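You operate a simulated robot arm through the tools that you are given. There is no shell and no other tool. Be economical: measure what you need, move in short steps, check, and stop when the job is done.

You are at the controls of a simulated two-armed robot. One attempt, no reset.

TASK
Take the lid off the tub and lay it down on the blue deck of the trolley.

Only the result counts: the job must be done as asked and must still hold three seconds after the hand-in. Knocking over, shifting, dropping, spilling or breaking anything else fails it. A push-on lid holds only when it is set on centred and level and pressed home; a screw cap is set on level and turned clockwise until tight.

THE ROBOT
Two 7-joint arms with two-finger parallel grippers on one trunk, on a base that drives. Base frame: it is fixed to the floor where the robot stands at the start and does not move with it; the origin is under the middle of the robot, x ahead of it, y to its left, z up. Units: mm, degrees, N and s.
The left shoulder is at the start at [60, 147, 468], the right one opposite. With the tool pointing down near the work surface each hand reaches from about 100 to 720 mm from the robot's upright axis, wherever it stands, measured 20 degrees to its own side. Payload 3.43 kg a hand.
The TCP of each hand is the grasp point between the finger pads, 30 mm short of the fingertips. In the tool frame z runs along the fingers and y along their closing line. The gripper opens to 94 mm. The fingers are 28 mm wide and 10 mm thick; the gripper's body (50 by 96 mm) begins 55 mm behind the TCP.
Orientation is that of the tool frame in the base frame, as a unit quaternion [w, x, y, z]. With the fingers straight down and closing along the base's y, the tool's x points along the base's -x, its y along +y and its z along -z.

THE INTERFACE
- The arms move only by the tool apply_moves. It takes "left_steps", "right_steps" or both (then of equal length, played together; a hand with none holds still); each is a list of rows, each a list of 3 entries, a list of its own where there are three numbers: the shift along the tool's x, y, z in mm, then the turn, a rotation vector about the tool's x, y, z in rad, then the opening in per cent of the stroke, from 0 (shut) to 100 (fully open). In form: [[[dx, dy, dz], [wx, wy, wz], gripper], ...]. A call has 1 to 20 rows; each row is the pose to reach, as a shift and turn from the pose commanded when the call began, along the tool's axes at that moment. Each row takes 0.2 s and may step no farther than 50 mm and 8.6 degrees from the row before; otherwise, or with a gripper value out of range, the whole call is refused. A pose out of reach is approached as far as the arm can. The call stops where the force on the tool passes 40 N (or 10 N more than at its start, if that is more) or the arm is blocked; 0.2 s more then pass. Each finger travels about 72 mm/s and halts on what it meets, pressing with about 30 N; the grip force reading is that of the motor and also rises with nothing between the fingers. The clock runs only during rows and for 0.2 s after the last one: add rows that repeat a pose to give the fingers time. It gives the time, the measured TCP pose, the force on the tool (base axes), the opening and the grip force at its end, in the units of the frame above (readings bear some noise), with the torque about the TCP (base axes, N m) and any sound that the robot's microphone picked up.
- Cameras (640 x 400 px; columns grow to the right, rows downward): "scene" is now at [58.7, -0.7, 1109.6]; the picture's right is [-0.00, -1.00, 0.00], its down [-0.50, 0.00, -0.87] and it looks along [0.87, -0.00, -0.50] (base axes); focal length 250 px, centre (320, 200). "left" rides on the left gripper at [76, -14, -102] in its tool frame; the picture's right is [0.18, 0.98, 0.00], its down [-0.75, 0.14, -0.64] and it looks along [-0.63, 0.12, 0.77] (tool axes); focal length 243 px, centre (320, 200). "right" rides on the right gripper at [76, 14, -102] in its tool frame; the picture's right is [-0.18, 0.98, 0.00], its down [-0.75, -0.14, -0.64] and it looks along [-0.63, -0.12, 0.77] (tool axes); focal length 243 px, centre (320, 200).
- capture(camera): a new picture of that camera. No time passes.
- raise_lower(by): slides the trunk up (or, below 0, down) by that many mm; the arms and the scene camera ride with it, the base frame stays. It gives what a move gives, with no picture.
- drive_base(legs): drives the robot by 1 to 6 legs, each [ahead, left, turn to the left] in mm, mm and degrees, along the robot's own axes; the way and the turn of a leg run together, so that a leg with both is an arc; at most 1500 mm and 180 degrees a leg. The arms and the cameras ride along, it lands a little off, and it stops where it bumps. It gives what a move gives.
- head_to(pan, tilt): turns the head with the scene camera to pan (to the left, within 86 degrees either way) and tilt (down, from -29 to 69), counted from straight ahead of the robot. It gives what a move gives.
- measure_at(camera, pixels): there is no depth. For up to 12 entries [column, row, z] of the newest picture of that camera ("zoom" is the newest enlarged one), the place [x, y] in the base frame at which the ray of that pixel passes the height z, good to about 2 mm. No time passes.
- inspect(camera, box): a new picture of the part [left, top, right, bottom] of that camera's present view, enlarged. No time passes.
- job_done(): hands the job in; it is judged then, once.

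Go step by step. Measure first, check grasps and placings, and put right what went wrong. The budget is 80 turns and 62 pictures, counting those below and the enlarged ones. Unless the task says otherwise, let go and move clear before handing in, and close with one line.

The tools are called after ">>>" as name(argument=value, ...) on one line, values as JSON. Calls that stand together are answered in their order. apply_moves: Moves the arms, as the interface text tells. Its arguments: {"type":"object","properties":{"left_steps":{"type":"array","items":{"type":"array"}},"right_steps":{"type":"array","items":{"type":"array"}}},"required":[]} The other tools are called the same way: raise_lower (by) slides the trunk up or down; drive_base (legs) drives the base; head_to (pan, tilt) turns the head that bears the scene camera; capture (camera) takes a picture; measure_at (camera, pixels) gives the place at which the rays of pixels pass given heights; inspect (camera, box) takes an enlarged picture of a part of a camera's view; job_done () hands the job in.

At the start:

```text
t: 0.0
left_position: [467.8, 176.0, 824.5]
left_ee_rot: [0.0, 0.0, 1.0, 0.0]
left_force: [-0.1, 0.1, 0.4]
left_torque: [0.02, 0.03, 0.06]
left_opening: 94.1
left_grip_force: 0.1
right_position: [337.8, -175.6, 901.0]
right_ee_rot: [-0.001, 0.0, 1.0, 0.0]
right_force: [-0.3, 0.2, -0.3]
right_torque: [-0.01, 0.02, 0.01]
right_opening: 94.0
right_grip_force: 0.2
trunk travel left (down, up): [-175.0, 75.0]
robot x, y, heading: [-0.0, 0.1, 0.1]
head pan, tilt: [-0.2, 30.0]
```

scene: 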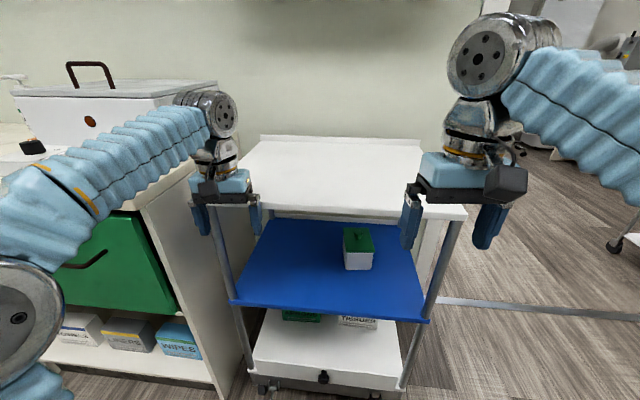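
right: 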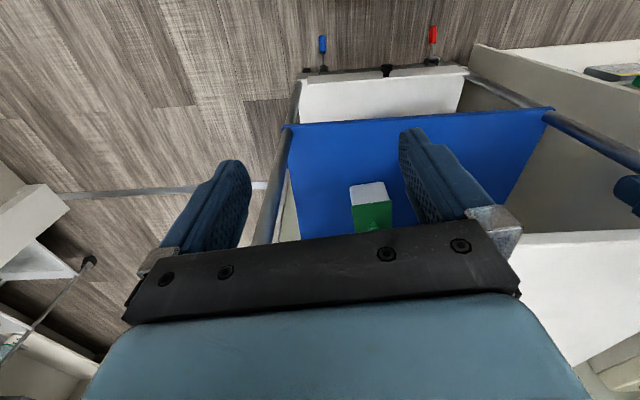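
left: 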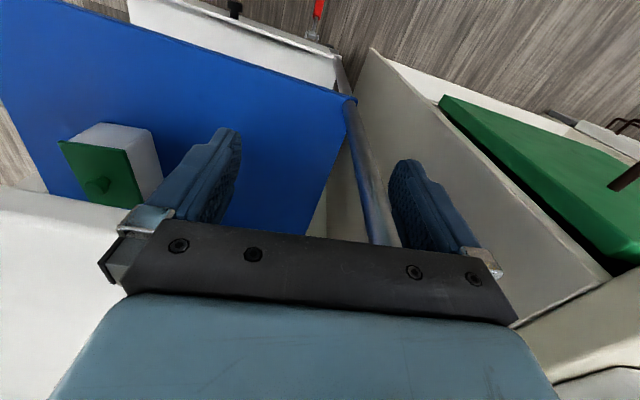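

The tub with a green lid and knob sits near (358,245) on the blue deck. I'll enlarge the view to see the geometry of the shelves and the tub.

>>> inspect(camera="scene", box=[220, 130, 480, 330])

>>> inspect(camera="left", box=[0, 60, 260, 240])

>>> measure_at(camera="scene", pixels=[[230, 302, 500], [428, 321, 500], [275, 218, 500], [405, 225, 500], [230, 302, 600], [428, 321, 600], [275, 218, 600], [240, 195, 800], [466, 207, 800], [258, 137, 800], [420, 140, 800]])

```text
2.00 times, centred on (350, 230) of scene
```

zoom: 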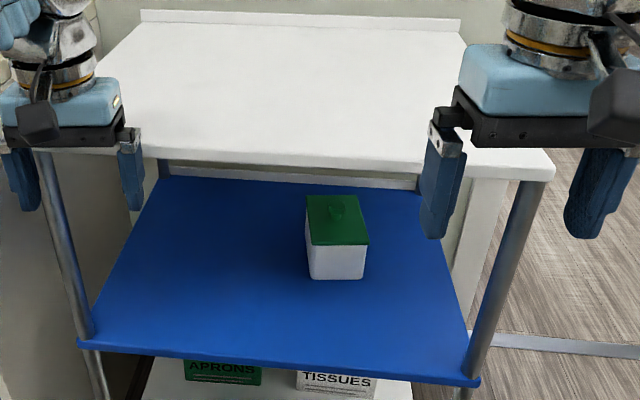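

```text
2.22 times, centred on (130, 150) of left
```

zoom: 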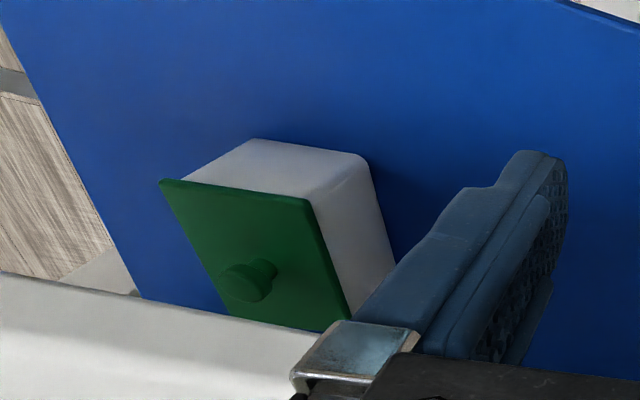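

```text
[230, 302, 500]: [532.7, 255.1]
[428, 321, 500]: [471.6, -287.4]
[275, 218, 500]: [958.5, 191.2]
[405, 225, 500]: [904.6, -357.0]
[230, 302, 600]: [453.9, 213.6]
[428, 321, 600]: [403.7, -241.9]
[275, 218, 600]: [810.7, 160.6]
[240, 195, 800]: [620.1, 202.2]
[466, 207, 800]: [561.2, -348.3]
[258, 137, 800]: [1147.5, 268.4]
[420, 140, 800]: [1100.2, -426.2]
```

I'll triangulate the knob, the lid corners and the deck edge using both cameras at several heights.

>>> measure_at(camera="scene", pixels=[[358.5, 233.5, 400], [358.5, 233.5, 500], [358.5, 233.5, 600], [345, 252, 500], [374.5, 252, 500], [374.5, 252, 600], [347.5, 269, 450], [347.5, 269, 550], [230, 302, 400], [214, 185, 750]])

>>> measure_at(camera="left", pixels=[[94, 187, 400], [94, 187, 500], [94, 187, 600], [125, 150, 500], [125, 150, 600], [59, 141, 500], [59, 141, 600], [355, 99, 450], [355, 99, 550]])

>>> measure_at(camera="right", pixels=[[287, 127, 450], [287, 127, 550], [550, 110, 450], [550, 110, 550], [376, 228, 500], [376, 228, 600]])

```text
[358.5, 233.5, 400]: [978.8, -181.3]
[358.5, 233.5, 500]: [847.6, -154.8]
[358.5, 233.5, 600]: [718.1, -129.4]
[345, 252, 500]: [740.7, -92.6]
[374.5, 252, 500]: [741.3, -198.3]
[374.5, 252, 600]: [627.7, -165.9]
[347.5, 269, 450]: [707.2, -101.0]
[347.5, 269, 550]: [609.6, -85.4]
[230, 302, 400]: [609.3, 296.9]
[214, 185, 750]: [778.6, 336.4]
```

```text
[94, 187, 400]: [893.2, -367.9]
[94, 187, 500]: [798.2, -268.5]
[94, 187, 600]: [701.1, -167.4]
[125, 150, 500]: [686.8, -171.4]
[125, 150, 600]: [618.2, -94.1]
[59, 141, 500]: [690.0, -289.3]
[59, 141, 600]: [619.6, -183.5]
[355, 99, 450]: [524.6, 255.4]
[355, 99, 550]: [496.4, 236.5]
```

```text
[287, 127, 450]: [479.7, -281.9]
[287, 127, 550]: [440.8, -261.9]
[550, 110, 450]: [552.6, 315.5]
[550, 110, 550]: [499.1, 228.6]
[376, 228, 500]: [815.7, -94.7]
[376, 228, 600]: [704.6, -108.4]
```

Triangulation puts the knob near (652,-116,651), the lid plane at about 627 and the deck at about 545. A top shelf overhangs from x≈450 at about z 860. So I'll pitch the right hand to about 25° below horizontal in front of the trolley and reach in under the shelf.

>>> apply_moves(right_steps=[[[0, 7, 15], [0, -0.142, 0], 100], [[0, 15, 31], [0, -0.284, 0], 100], [[-5, 22, 46], [0, -0.425, 0], 100], [[-10, 30, 62], [0, -0.567, 0], 100], [[-15, 37, 78], [0, -0.709, 0], 100], [[-20, 44, 93], [0, -0.85, 0], 100], [[-30, 52, 109], [0, -0.992, 0], 100], [[-40, 59, 124], [0, -1.134, 0], 100], [[-40, 59, 124], [0, -1.134, 0], 100]])

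>>> capture(camera="scene")

>>> capture(camera="right")

```text
t: 2.0
left_position: [468.2, 175.5, 824.2]
left_ee_rot: [0.001, 0.0, 1.0, 0.0]
left_force: [-0.5, 0.5, 0.1]
left_torque: [-0.07, 0.02, 0.0]
left_opening: 94.1
left_grip_force: 0.0
right_position: [378.8, -116.5, 775.4]
right_ee_rot: [0.537, -0.001, 0.844, 0.0]
right_force: [-0.2, -0.7, -0.7]
right_torque: [-0.02, 0.01, 0.01]
right_opening: 94.0
right_grip_force: 0.0
trunk travel left (down, up): [-175.0, 75.0]
robot x, y, heading: [2.5, 3.3, -0.1]
head pan, tilt: [-0.2, 30.0]
```

```text
56 pictures are left
```

scene: 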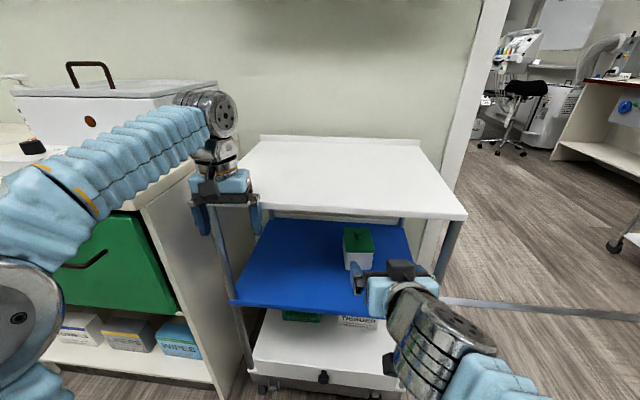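

```text
55 pictures are left
```

right: 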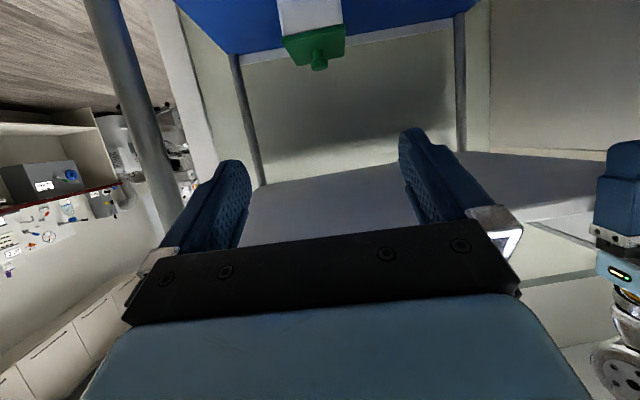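

The pitch went as planned, with the inverted right view showing the tub at (315,45). I'll zoom in on the scene to check what the dark block on the gripper is and how much room there is.

>>> inspect(camera="scene", box=[320, 210, 480, 310])

>>> inspect(camera="right", box=[240, 0, 400, 100])

```text
4.00 times, centred on (400, 260) of scene
```

zoom: 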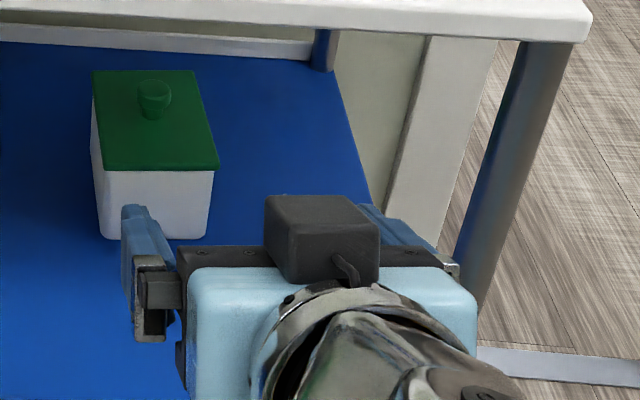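

```text
4.00 times, centred on (320, 50) of right
```

zoom: 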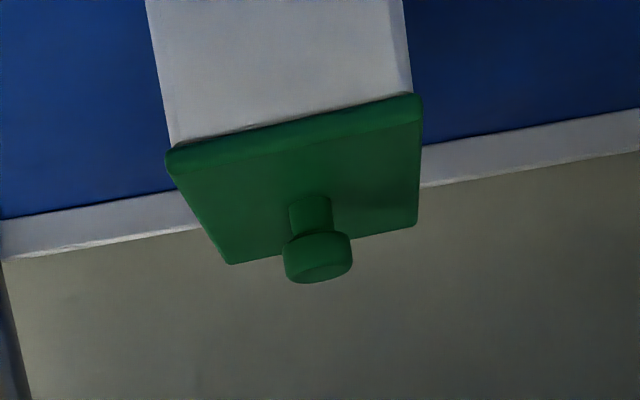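

The knob is a mushroom type, about 15 mm across the cap, on a stem. Before reaching in I'll check the height of the top shelf's front edge and the edges of the lid.

>>> measure_at(camera="left", pixels=[[10, 192, 800], [10, 192, 850], [10, 192, 880], [90, 205, 800], [90, 205, 850], [90, 205, 880]])

>>> measure_at(camera="scene", pixels=[[466, 208, 840], [466, 208, 880], [300, 205, 840], [300, 205, 880], [343.5, 228.5, 627], [369, 228.5, 627], [375, 251.5, 627], [346, 251.5, 627], [358.5, 234, 650], [467, 217, 840], [467, 217, 860]])

>>> measure_at(camera="right", pixels=[[319.5, 64, 650], [319.5, 64, 640], [282, 38, 625], [344.5, 24.5, 625], [344, 55, 627], [297, 65.5, 627]])

```text
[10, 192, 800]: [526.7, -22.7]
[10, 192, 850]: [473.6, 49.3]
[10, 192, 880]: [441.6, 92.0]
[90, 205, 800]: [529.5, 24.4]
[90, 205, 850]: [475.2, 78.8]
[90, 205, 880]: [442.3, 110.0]
```

```text
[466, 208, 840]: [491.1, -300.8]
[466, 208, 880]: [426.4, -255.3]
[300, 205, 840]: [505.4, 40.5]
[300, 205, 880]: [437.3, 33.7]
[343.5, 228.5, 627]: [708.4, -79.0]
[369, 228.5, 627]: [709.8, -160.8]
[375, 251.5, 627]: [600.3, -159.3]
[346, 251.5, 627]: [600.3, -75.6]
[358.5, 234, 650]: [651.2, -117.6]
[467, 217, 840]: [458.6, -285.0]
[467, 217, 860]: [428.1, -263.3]
```

```text
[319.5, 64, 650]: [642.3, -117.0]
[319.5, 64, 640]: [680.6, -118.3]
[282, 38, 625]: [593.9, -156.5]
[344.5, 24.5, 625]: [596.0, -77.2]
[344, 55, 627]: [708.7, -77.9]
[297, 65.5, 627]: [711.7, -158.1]
```

The top shelf is at about z 875 with its front edge near x 445. The lid is about 84×108 mm centred at (654,-118), and the knob cap centre is at about (652,-118,648). I'll advance along the finger axis to about 80 mm short.

>>> apply_moves(right_steps=[[[0, 0, 40], [0, 0, 0], 70], [[-1, 0, 80], [0, 0, 0], 70], [[-2, -1, 120], [0, 0, 0], 70], [[-3, -1, 160], [0, 0, 0], 70], [[-3, -1, 200], [0, 0, 0], 70], [[-3, -1, 200], [0, 0, 0], 70]])

>>> capture(camera="right")

>>> capture(camera="scene")

```text
t: 3.4
left_position: [467.6, 177.4, 824.5]
left_ee_rot: [0.0, 0.0, 1.0, 0.0]
left_force: [-0.1, -0.3, -1.1]
left_torque: [0.0, 0.01, 0.05]
left_opening: 94.0
left_grip_force: 0.1
right_position: [560.3, -117.7, 694.9]
right_ee_rot: [0.538, 0.0, 0.843, 0.0]
right_force: [0.8, 0.0, -0.8]
right_torque: [0.02, -0.02, 0.01]
right_opening: 65.8
right_grip_force: 0.1
trunk travel left (down, up): [-175.0, 75.0]
robot x, y, heading: [0.7, -3.2, -0.1]
head pan, tilt: [-0.2, 30.0]
```

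```text
52 pictures are left
```

right: 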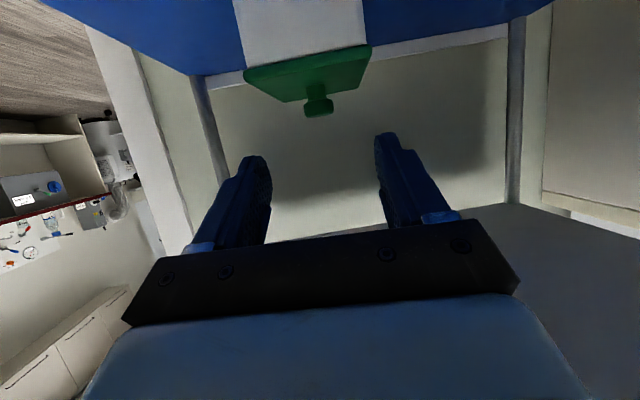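

```text
51 pictures are left
```

scene: 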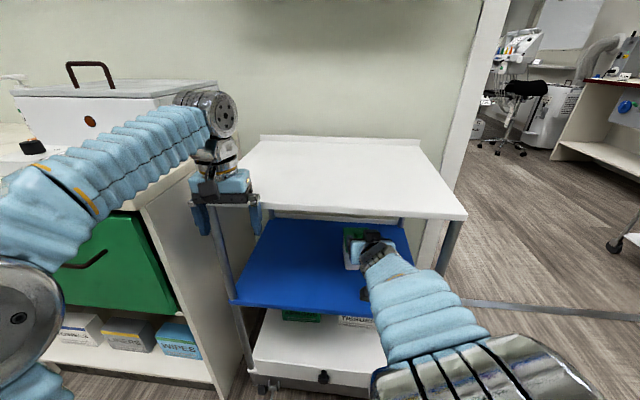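

The right view shows the knob centred between the fingers near (319,105). I'll measure it from here to refine the height.

>>> inspect(camera="right", box=[220, 20, 420, 145])

>>> measure_at(camera="right", pixels=[[319, 99, 640], [319, 99, 645], [319, 105, 645], [319, 105, 650], [319, 114, 650], [319, 114, 655], [319, 114, 660], [370, 46, 625], [370, 46, 620], [244, 69, 625]])

```text
3.20 times, centred on (320, 82) of right
```

zoom: 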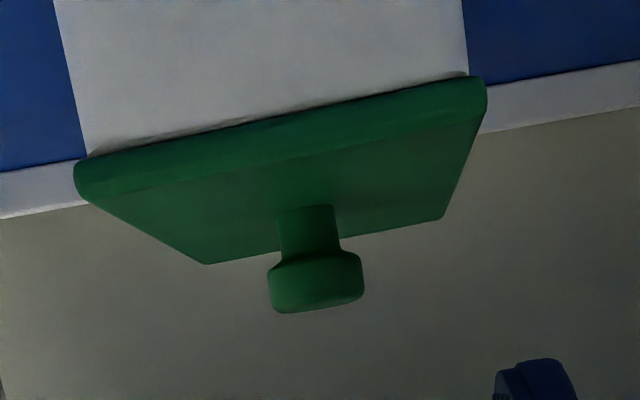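

```text
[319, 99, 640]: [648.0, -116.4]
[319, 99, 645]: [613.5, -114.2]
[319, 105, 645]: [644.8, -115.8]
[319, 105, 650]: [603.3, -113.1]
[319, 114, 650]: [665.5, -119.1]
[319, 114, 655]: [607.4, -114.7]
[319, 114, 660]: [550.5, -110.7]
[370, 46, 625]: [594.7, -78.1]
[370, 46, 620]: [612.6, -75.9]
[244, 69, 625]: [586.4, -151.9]
```

The cap spans about z 640–652 and the lid top is about 625. I'll advance 85 mm so the cap sits near the fingertips, clear of the lid, then check before closing.

>>> apply_moves(right_steps=[[[0.5, 0, 30], [0, 0, 0], 70], [[1.5, 0.3, 60], [0, 0, 0], 70], [[2, 0.5, 85], [0, 0, 0], 70], [[2, 0.5, 85], [0, 0, 0], 70]])

>>> capture(camera="right")

>>> inspect(camera="scene", box=[310, 190, 470, 290])

```text
t: 4.4
left_position: [468.0, 176.3, 825.7]
left_ee_rot: [0.0, 0.0, 1.0, 0.0]
left_force: [0.2, 0.4, 0.2]
left_torque: [0.02, -0.01, 0.0]
left_opening: 94.0
left_grip_force: 0.1
right_position: [636.0, -119.4, 657.0]
right_ee_rot: [0.537, 0.0, 0.844, 0.0]
right_force: [0.6, 0.1, 0.7]
right_torque: [-0.02, -0.01, 0.0]
right_opening: 65.6
right_grip_force: 0.2
trunk travel left (down, up): [-175.0, 75.0]
robot x, y, heading: [-1.0, 3.9, 0.1]
head pan, tilt: [-0.2, 30.0]
```

```text
49 pictures are left
```

right: 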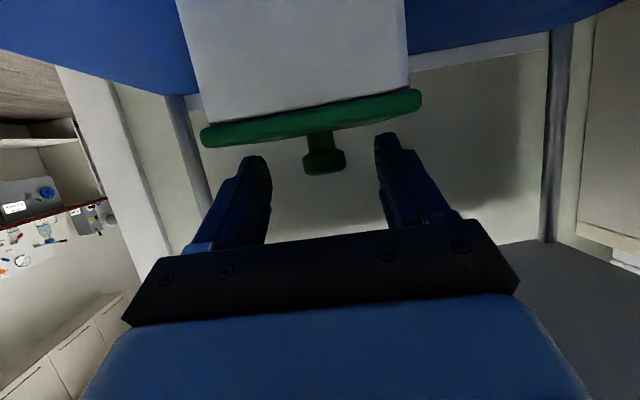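

```text
4.00 times, centred on (390, 240) of scene
```

zoom: 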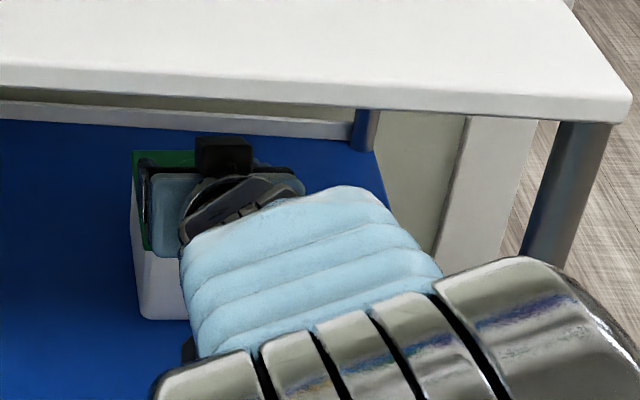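

The knob cap at (324,160) is centred between the fingers (tips at columns 258 and 388) and the fingers are clear of the lid. Closing on it now.

>>> apply_moves(right_steps=[[[0, 0, 0], [0, 0, 0], 45], [[0, 0, 0], [0, 0, 0], 35], [[0, 0, 0], [0, 0, 0], 20], [[0, 0, 0], [0, 0, 0], 0], [[0, 0, 0], [0, 0, 0], 0], [[0, 0, 0], [0, 0, 0], 0]])

>>> capture(camera="right")

```text
t: 5.8
left_position: [468.2, 176.1, 824.8]
left_ee_rot: [-0.001, 0.001, 1.0, 0.0]
left_force: [0.4, 1.2, -0.3]
left_torque: [0.01, -0.01, -0.01]
left_opening: 94.1
left_grip_force: 0.0
right_position: [636.3, -120.6, 657.8]
right_ee_rot: [0.538, 0.0, 0.843, 0.0]
right_force: [-0.3, 2.9, 2.2]
right_torque: [0.11, -0.09, 0.09]
right_opening: 24.9
right_grip_force: 30.3
trunk travel left (down, up): [-175.0, 75.0]
robot x, y, heading: [1.9, 2.2, -0.0]
head pan, tilt: [-0.2, 30.0]
```

```text
47 pictures are left
```

right: 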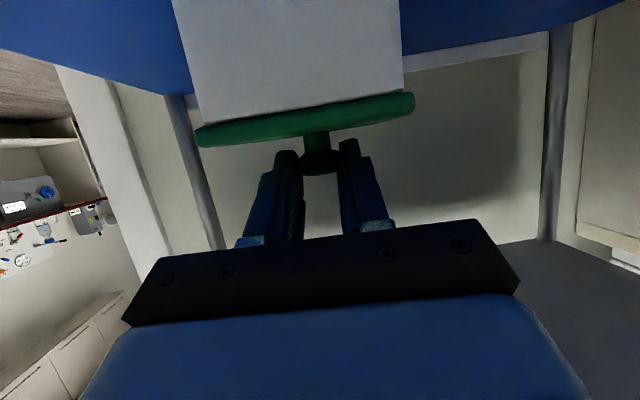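

Gripped at 24.9 mm on the cap with 30 N. I'll lift a few millimetres straight up and see whether the lid comes free of the tub.

>>> apply_moves(right_steps=[[[-1.8, 0, -0.85], [0, 0, 0], 0], [[-3.6, 0, -1.7], [0, 0, 0], 0], [[-5.4, 0, -2.5], [0, 0, 0], 0], [[-7.2, 0, -3.4], [0, 0, 0], 0], [[-7.2, 0, -3.4], [0, 0, 0], 0]])

>>> capture(camera="right")

```text
t: 7.0
left_position: [468.3, 176.6, 825.4]
left_ee_rot: [0.0, 0.0, 1.0, 0.001]
left_force: [-0.3, 0.6, 0.4]
left_torque: [0.02, 0.01, 0.01]
left_opening: 94.1
left_grip_force: 0.0
right_position: [637.6, -117.6, 666.2]
right_ee_rot: [0.538, 0.0, 0.843, 0.0]
right_force: [-0.2, -0.8, -0.3]
right_torque: [0.02, 0.0, 0.04]
right_opening: 24.6
right_grip_force: 30.3
trunk travel left (down, up): [-175.0, 75.0]
robot x, y, heading: [3.6, 1.9, 0.1]
head pan, tilt: [-0.2, 30.0]
heard: snap
```

```text
46 pictures are left
```

right: 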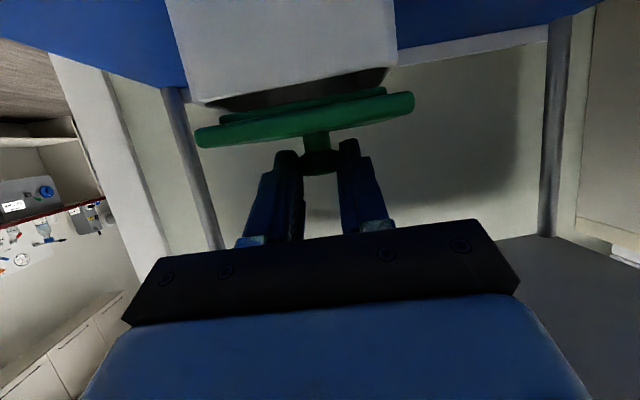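

The snap was heard and the right view shows the lid free, with the tub's dark mouth visible at (310,85). I'll lift 40 mm more, then move back and to the left over free deck.

>>> apply_moves(right_steps=[[[-12, 0, -5.6], [0, 0, 0], 0], [[-24, 0, -11.3], [0, 0, 0], 0], [[-36.2, 0, -16.9], [0, 0, 0], 0], [[-31, 17, -28], [0, 0, 0], 0], [[-26, 34, -39], [0, 0, 0], 0], [[-20, 51, -51], [0, 0, 0], 0], [[-15, 68, -62], [0, 0, 0], 0], [[-10, 86, -73], [0, 0, 0], 0], [[-4.5, 103, -85], [0, 0, 0], 0], [[1, 120, -96], [0, 0, 0], 0], [[6.1, 137, -107.5], [0, 0, 0], 0], [[6.1, 137, -107.5], [0, 0, 0], 0]])

>>> capture(camera="right")

>>> inspect(camera="scene", box=[200, 180, 456, 340])

```text
t: 9.6
left_position: [468.0, 176.7, 824.7]
left_ee_rot: [0.0, 0.0, 1.0, 0.0]
left_force: [0.6, 0.5, 0.7]
left_torque: [-0.01, 0.0, 0.02]
left_opening: 94.0
left_grip_force: 0.1
right_position: [537.0, 18.7, 705.3]
right_ee_rot: [0.537, 0.001, 0.843, 0.0]
right_force: [-0.3, -0.8, -0.9]
right_torque: [-0.01, 0.0, 0.04]
right_opening: 24.7
right_grip_force: 29.4
trunk travel left (down, up): [-175.0, 75.0]
robot x, y, heading: [2.0, -2.1, -0.3]
head pan, tilt: [-0.2, 30.0]
```

```text
45 pictures are left
```

right: 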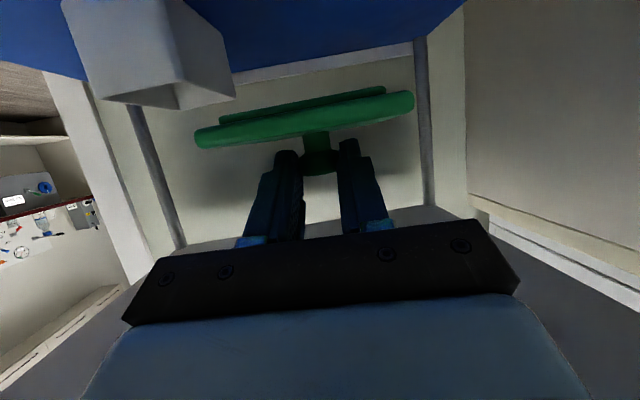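

```text
2.50 times, centred on (328, 260) of scene
```

zoom: 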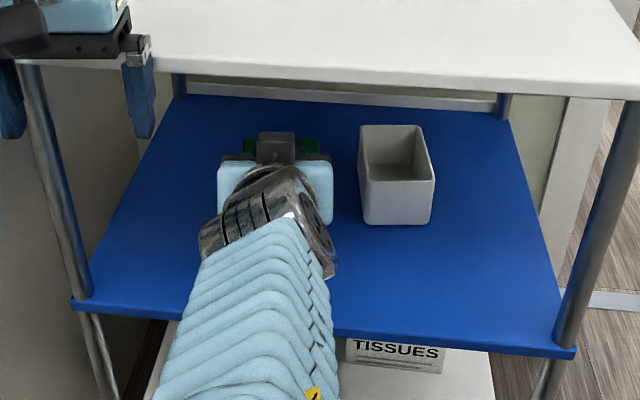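

The tub stands open and unmoved, and the lid hangs level over clear deck. I'll lower 100 mm first, then finish in small steps.

>>> apply_moves(right_steps=[[[18, 0, 8.5], [0, 0, 0], 0], [[36, 0, 17], [0, 0, 0], 0], [[54, 0, 25.4], [0, 0, 0], 0], [[72, 0, 33.8], [0, 0, 0], 0], [[84, 0, 39], [0, 0, 0], 0], [[90.6, 0, 42.3], [0, 0, 0], 0], [[90.6, 0, 42.3], [0, 0, 0], 0]])

>>> capture(camera="right")

>>> capture(camera="scene")

```text
t: 11.2
left_position: [467.5, 176.5, 825.8]
left_ee_rot: [-0.001, 0.001, 1.0, 0.0]
left_force: [-0.7, 0.2, -0.3]
left_torque: [0.02, 0.02, -0.01]
left_opening: 94.0
left_grip_force: 0.0
right_position: [536.2, 19.8, 606.3]
right_ee_rot: [0.538, 0.0, 0.843, 0.0]
right_force: [0.5, -0.1, -1.2]
right_torque: [-0.02, 0.02, 0.02]
right_opening: 24.7
right_grip_force: 30.7
trunk travel left (down, up): [-175.0, 75.0]
robot x, y, heading: [-1.3, -2.6, 0.2]
head pan, tilt: [-0.2, 30.0]
```

```text
43 pictures are left
```

right: 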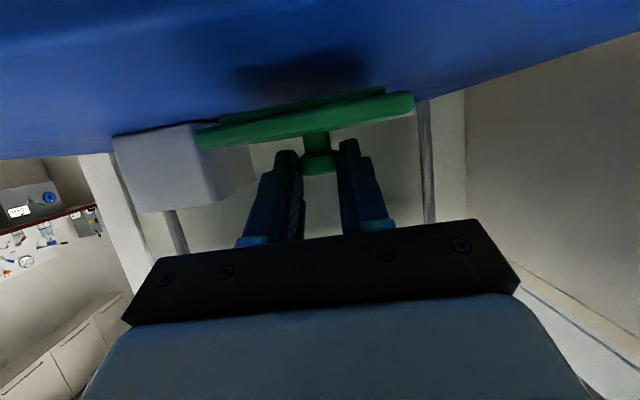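

```text
42 pictures are left
```

scene: 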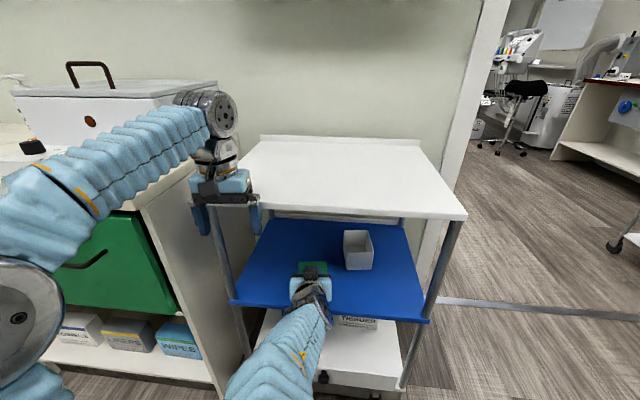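

The lid is still just above the deck, with its shadow at (305,75), and the hand is clear. I'll go down 10 mm slowly and watch the force.

>>> apply_moves(right_steps=[[[1.8, 0, 0.85], [0, 0, 0], 0], [[3.6, 0, 1.7], [0, 0, 0], 0], [[5.4, 0, 2.5], [0, 0, 0], 0], [[7.2, 0, 3.4], [0, 0, 0], 0], [[9.1, 0, 4.2], [0, 0, 0], 0], [[9.1, 0, 4.2], [0, 0, 0], 0]])

>>> inspect(camera="right", box=[160, 40, 448, 220])

```text
t: 12.6
left_position: [467.4, 177.4, 824.1]
left_ee_rot: [-0.001, 0.0, 1.0, -0.001]
left_force: [0.2, 1.0, -0.2]
left_torque: [0.02, 0.0, -0.01]
left_opening: 94.1
left_grip_force: 0.1
right_position: [536.7, 20.0, 596.6]
right_ee_rot: [0.537, 0.0, 0.844, 0.0]
right_force: [-0.7, 0.8, -0.8]
right_torque: [0.0, -0.01, 0.0]
right_opening: 24.5
right_grip_force: 30.0
trunk travel left (down, up): [-175.0, 75.0]
robot x, y, heading: [2.4, -0.2, -0.1]
head pan, tilt: [-0.2, 30.0]
```

```text
2.22 times, centred on (304, 130) of right
```

zoom: 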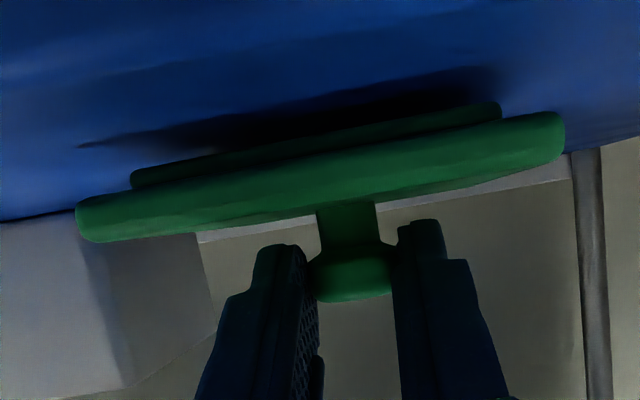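

A gap still shows under the lid and there's no contact force. I'll go down another 7 mm in 1 mm steps.

>>> apply_moves(right_steps=[[[1.4, 0, 0.6], [0, 0, 0], 0], [[2.7, 0, 1.3], [0, 0, 0], 0], [[4.1, 0, 1.9], [0, 0, 0], 0], [[5.4, 0, 2.5], [0, 0, 0], 0], [[6.3, 0, 3.0], [0, 0, 0], 0], [[6.3, 0, 3.0], [0, 0, 0], 0]])

>>> inspect(camera="right", box=[160, 40, 448, 220])

```text
t: 14.0
left_position: [467.6, 175.9, 826.1]
left_ee_rot: [0.001, 0.0, 1.0, 0.0]
left_force: [0.0, 0.0, 0.2]
left_torque: [-0.01, -0.02, 0.02]
left_opening: 93.9
left_grip_force: 0.1
right_position: [535.9, 20.4, 590.7]
right_ee_rot: [0.539, 0.0, 0.842, 0.001]
right_force: [3.9, -1.6, 19.0]
right_torque: [-0.08, -0.32, -0.07]
right_opening: 24.6
right_grip_force: 29.8
trunk travel left (down, up): [-175.0, 75.0]
robot x, y, heading: [2.2, 0.0, -0.1]
head pan, tilt: [-0.2, 30.0]
```

```text
2.22 times, centred on (304, 130) of right
```

zoom: 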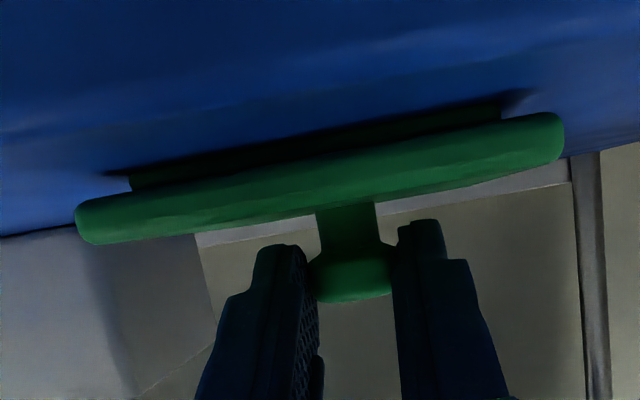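

The deck is pushing back with 19 N, so the lid is down on it. I'll ease up 1 mm, open, then back out along the finger axis.

>>> apply_moves(right_steps=[[[-0.9, 0, -0.4], [0, 0, 0], 0], [[-0.9, 0, -0.4], [0, 0, 0], 40], [[-0.9, 0, -0.4], [0, 0, 0], 70], [[-0.9, 0, -0.4], [0, 0, 0], 70], [[-0.9, 0, -0.4], [0, 0, 0], 70]])

>>> capture(camera="right")

```text
t: 15.2
left_position: [467.7, 176.9, 825.3]
left_ee_rot: [0.0, 0.0, 1.0, 0.0]
left_force: [0.0, 1.3, -0.1]
left_torque: [0.03, 0.04, 0.02]
left_opening: 93.9
left_grip_force: 0.0
right_position: [535.4, 19.5, 590.4]
right_ee_rot: [0.537, -0.001, 0.844, 0.001]
right_force: [-0.4, 0.0, -0.6]
right_torque: [0.0, -0.01, -0.01]
right_opening: 65.5
right_grip_force: 0.0
trunk travel left (down, up): [-175.0, 75.0]
robot x, y, heading: [0.1, -0.8, -0.0]
head pan, tilt: [-0.2, 30.0]
```

```text
39 pictures are left
```

right: 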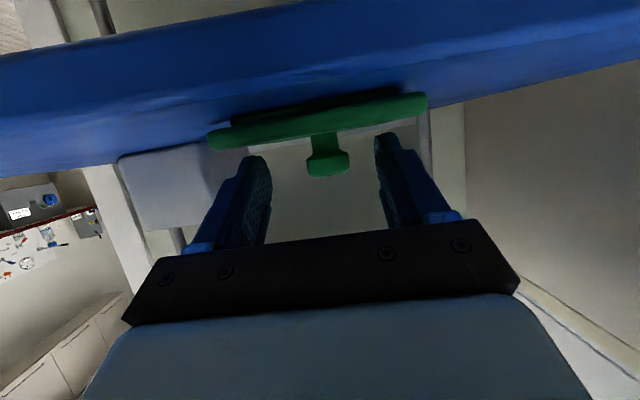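

The lid is free and the fingers are clear of the knob. I'll back out along the axis.

>>> apply_moves(right_steps=[[[0, 0, -20], [0, 0, 0], 70], [[0, 0, -50], [0, 0, 0], 70], [[0, 0, -90], [0, 0, 0], 70], [[0, 0, -130], [0, 0, 0], 70], [[0, 0, -170], [0, 0, 0], 70], [[0, -40, -190], [0, 0, 0], 70], [[0, -80, -200], [0, 0, 0], 70], [[0, -120, -200], [0, 0, 0], 70], [[0, -120, -200], [0, 0, 0], 70]])

>>> inspect(camera="scene", box=[200, 180, 456, 340])

```text
t: 16.1
left_position: [467.4, 176.8, 825.2]
left_ee_rot: [0.0, 0.0, 1.0, 0.0]
left_force: [-0.8, 0.6, -0.4]
left_torque: [-0.05, 0.03, 0.0]
left_opening: 94.1
left_grip_force: 0.1
right_position: [477.9, -68.6, 604.2]
right_ee_rot: [0.501, 0.091, 0.859, -0.062]
right_force: [-0.8, -0.1, 0.4]
right_torque: [-0.02, -0.02, 0.01]
right_opening: 65.8
right_grip_force: 0.0
trunk travel left (down, up): [-175.0, 75.0]
robot x, y, heading: [-3.1, 2.3, 0.1]
head pan, tilt: [-0.2, 30.0]
stopped in row 4 (right hand): the arm was blocked; the commanded pose is now the measured one
```

```text
2.50 times, centred on (328, 260) of scene
```

zoom: 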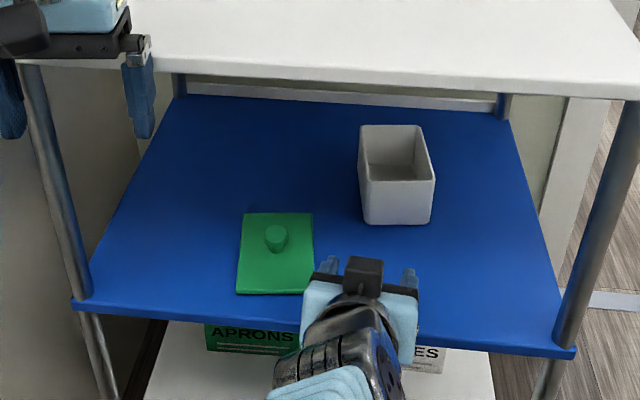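

The lid lies flat on the blue deck and the tub hasn't moved. The retreat was blocked, probably by an arm limit, and left the hand beside the lid at z 604. I'll raise it and move it right, clear of everything.

>>> apply_moves(right_steps=[[[-14, 0, -5], [0, 0, 0], 70], [[-28, -5, -10], [0, 0, 0], 70], [[-42, -20, -16], [0, 0, 0], 70], [[-56, -40, -21], [0, 0, 0], 70], [[-56, -40, -21], [0, 0, 0], 70]])

>>> capture(camera="scene")

```text
t: 17.5
left_position: [467.9, 176.7, 825.4]
left_ee_rot: [0.0, -0.001, 1.0, 0.0]
left_force: [0.9, -0.1, -0.5]
left_torque: [-0.02, 0.01, 0.01]
left_opening: 94.0
left_grip_force: 0.1
right_position: [485.3, -140.1, 651.1]
right_ee_rot: [0.488, 0.12, 0.86, -0.088]
right_force: [-0.5, -0.6, 0.0]
right_torque: [-0.01, 0.01, 0.01]
right_opening: 65.7
right_grip_force: 0.0
trunk travel left (down, up): [-175.0, 75.0]
robot x, y, heading: [-1.2, -1.0, 0.0]
head pan, tilt: [-0.2, 30.0]
stopped in row 5 (right hand): the arm was blocked; the commanded pose is now the measured one
```

```text
37 pictures are left
```

scene: 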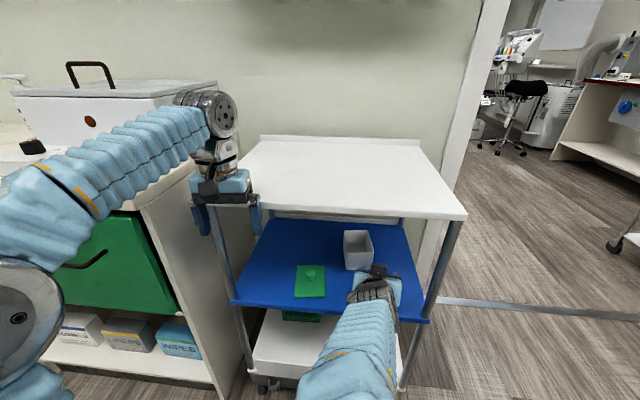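

The hand is now well clear, with no forces on it. I'll take one close look at the lid and tub before handing in.

>>> inspect(camera="scene", box=[260, 210, 420, 310])

>>> capture(camera="right")

```text
4.00 times, centred on (340, 260) of scene
```

zoom: 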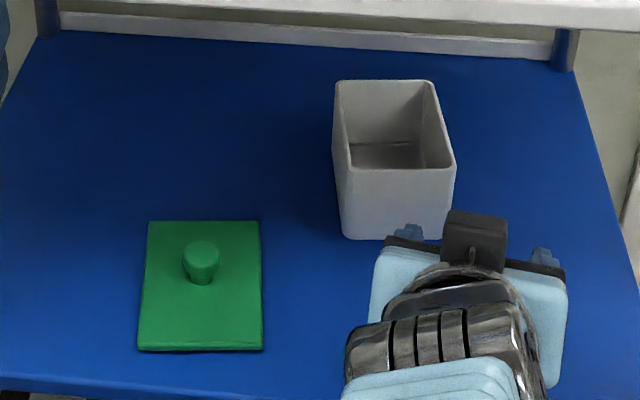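

```text
35 pictures are left
```

right: 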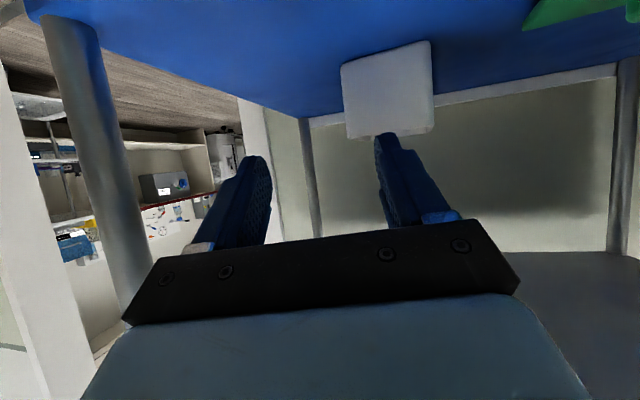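

The lid lies flat at (200,290) in the zoom, fully on the deck. The tub is upright where it stood, and the hand touches neither, so I'm handing in.

>>> job_done()

```text
The job is handed in.
```

The lid is off the tub and lying flat, knob up, on the trolley's blue deck; the tub is still upright in its place, and the gripper has let go and is clear of both.
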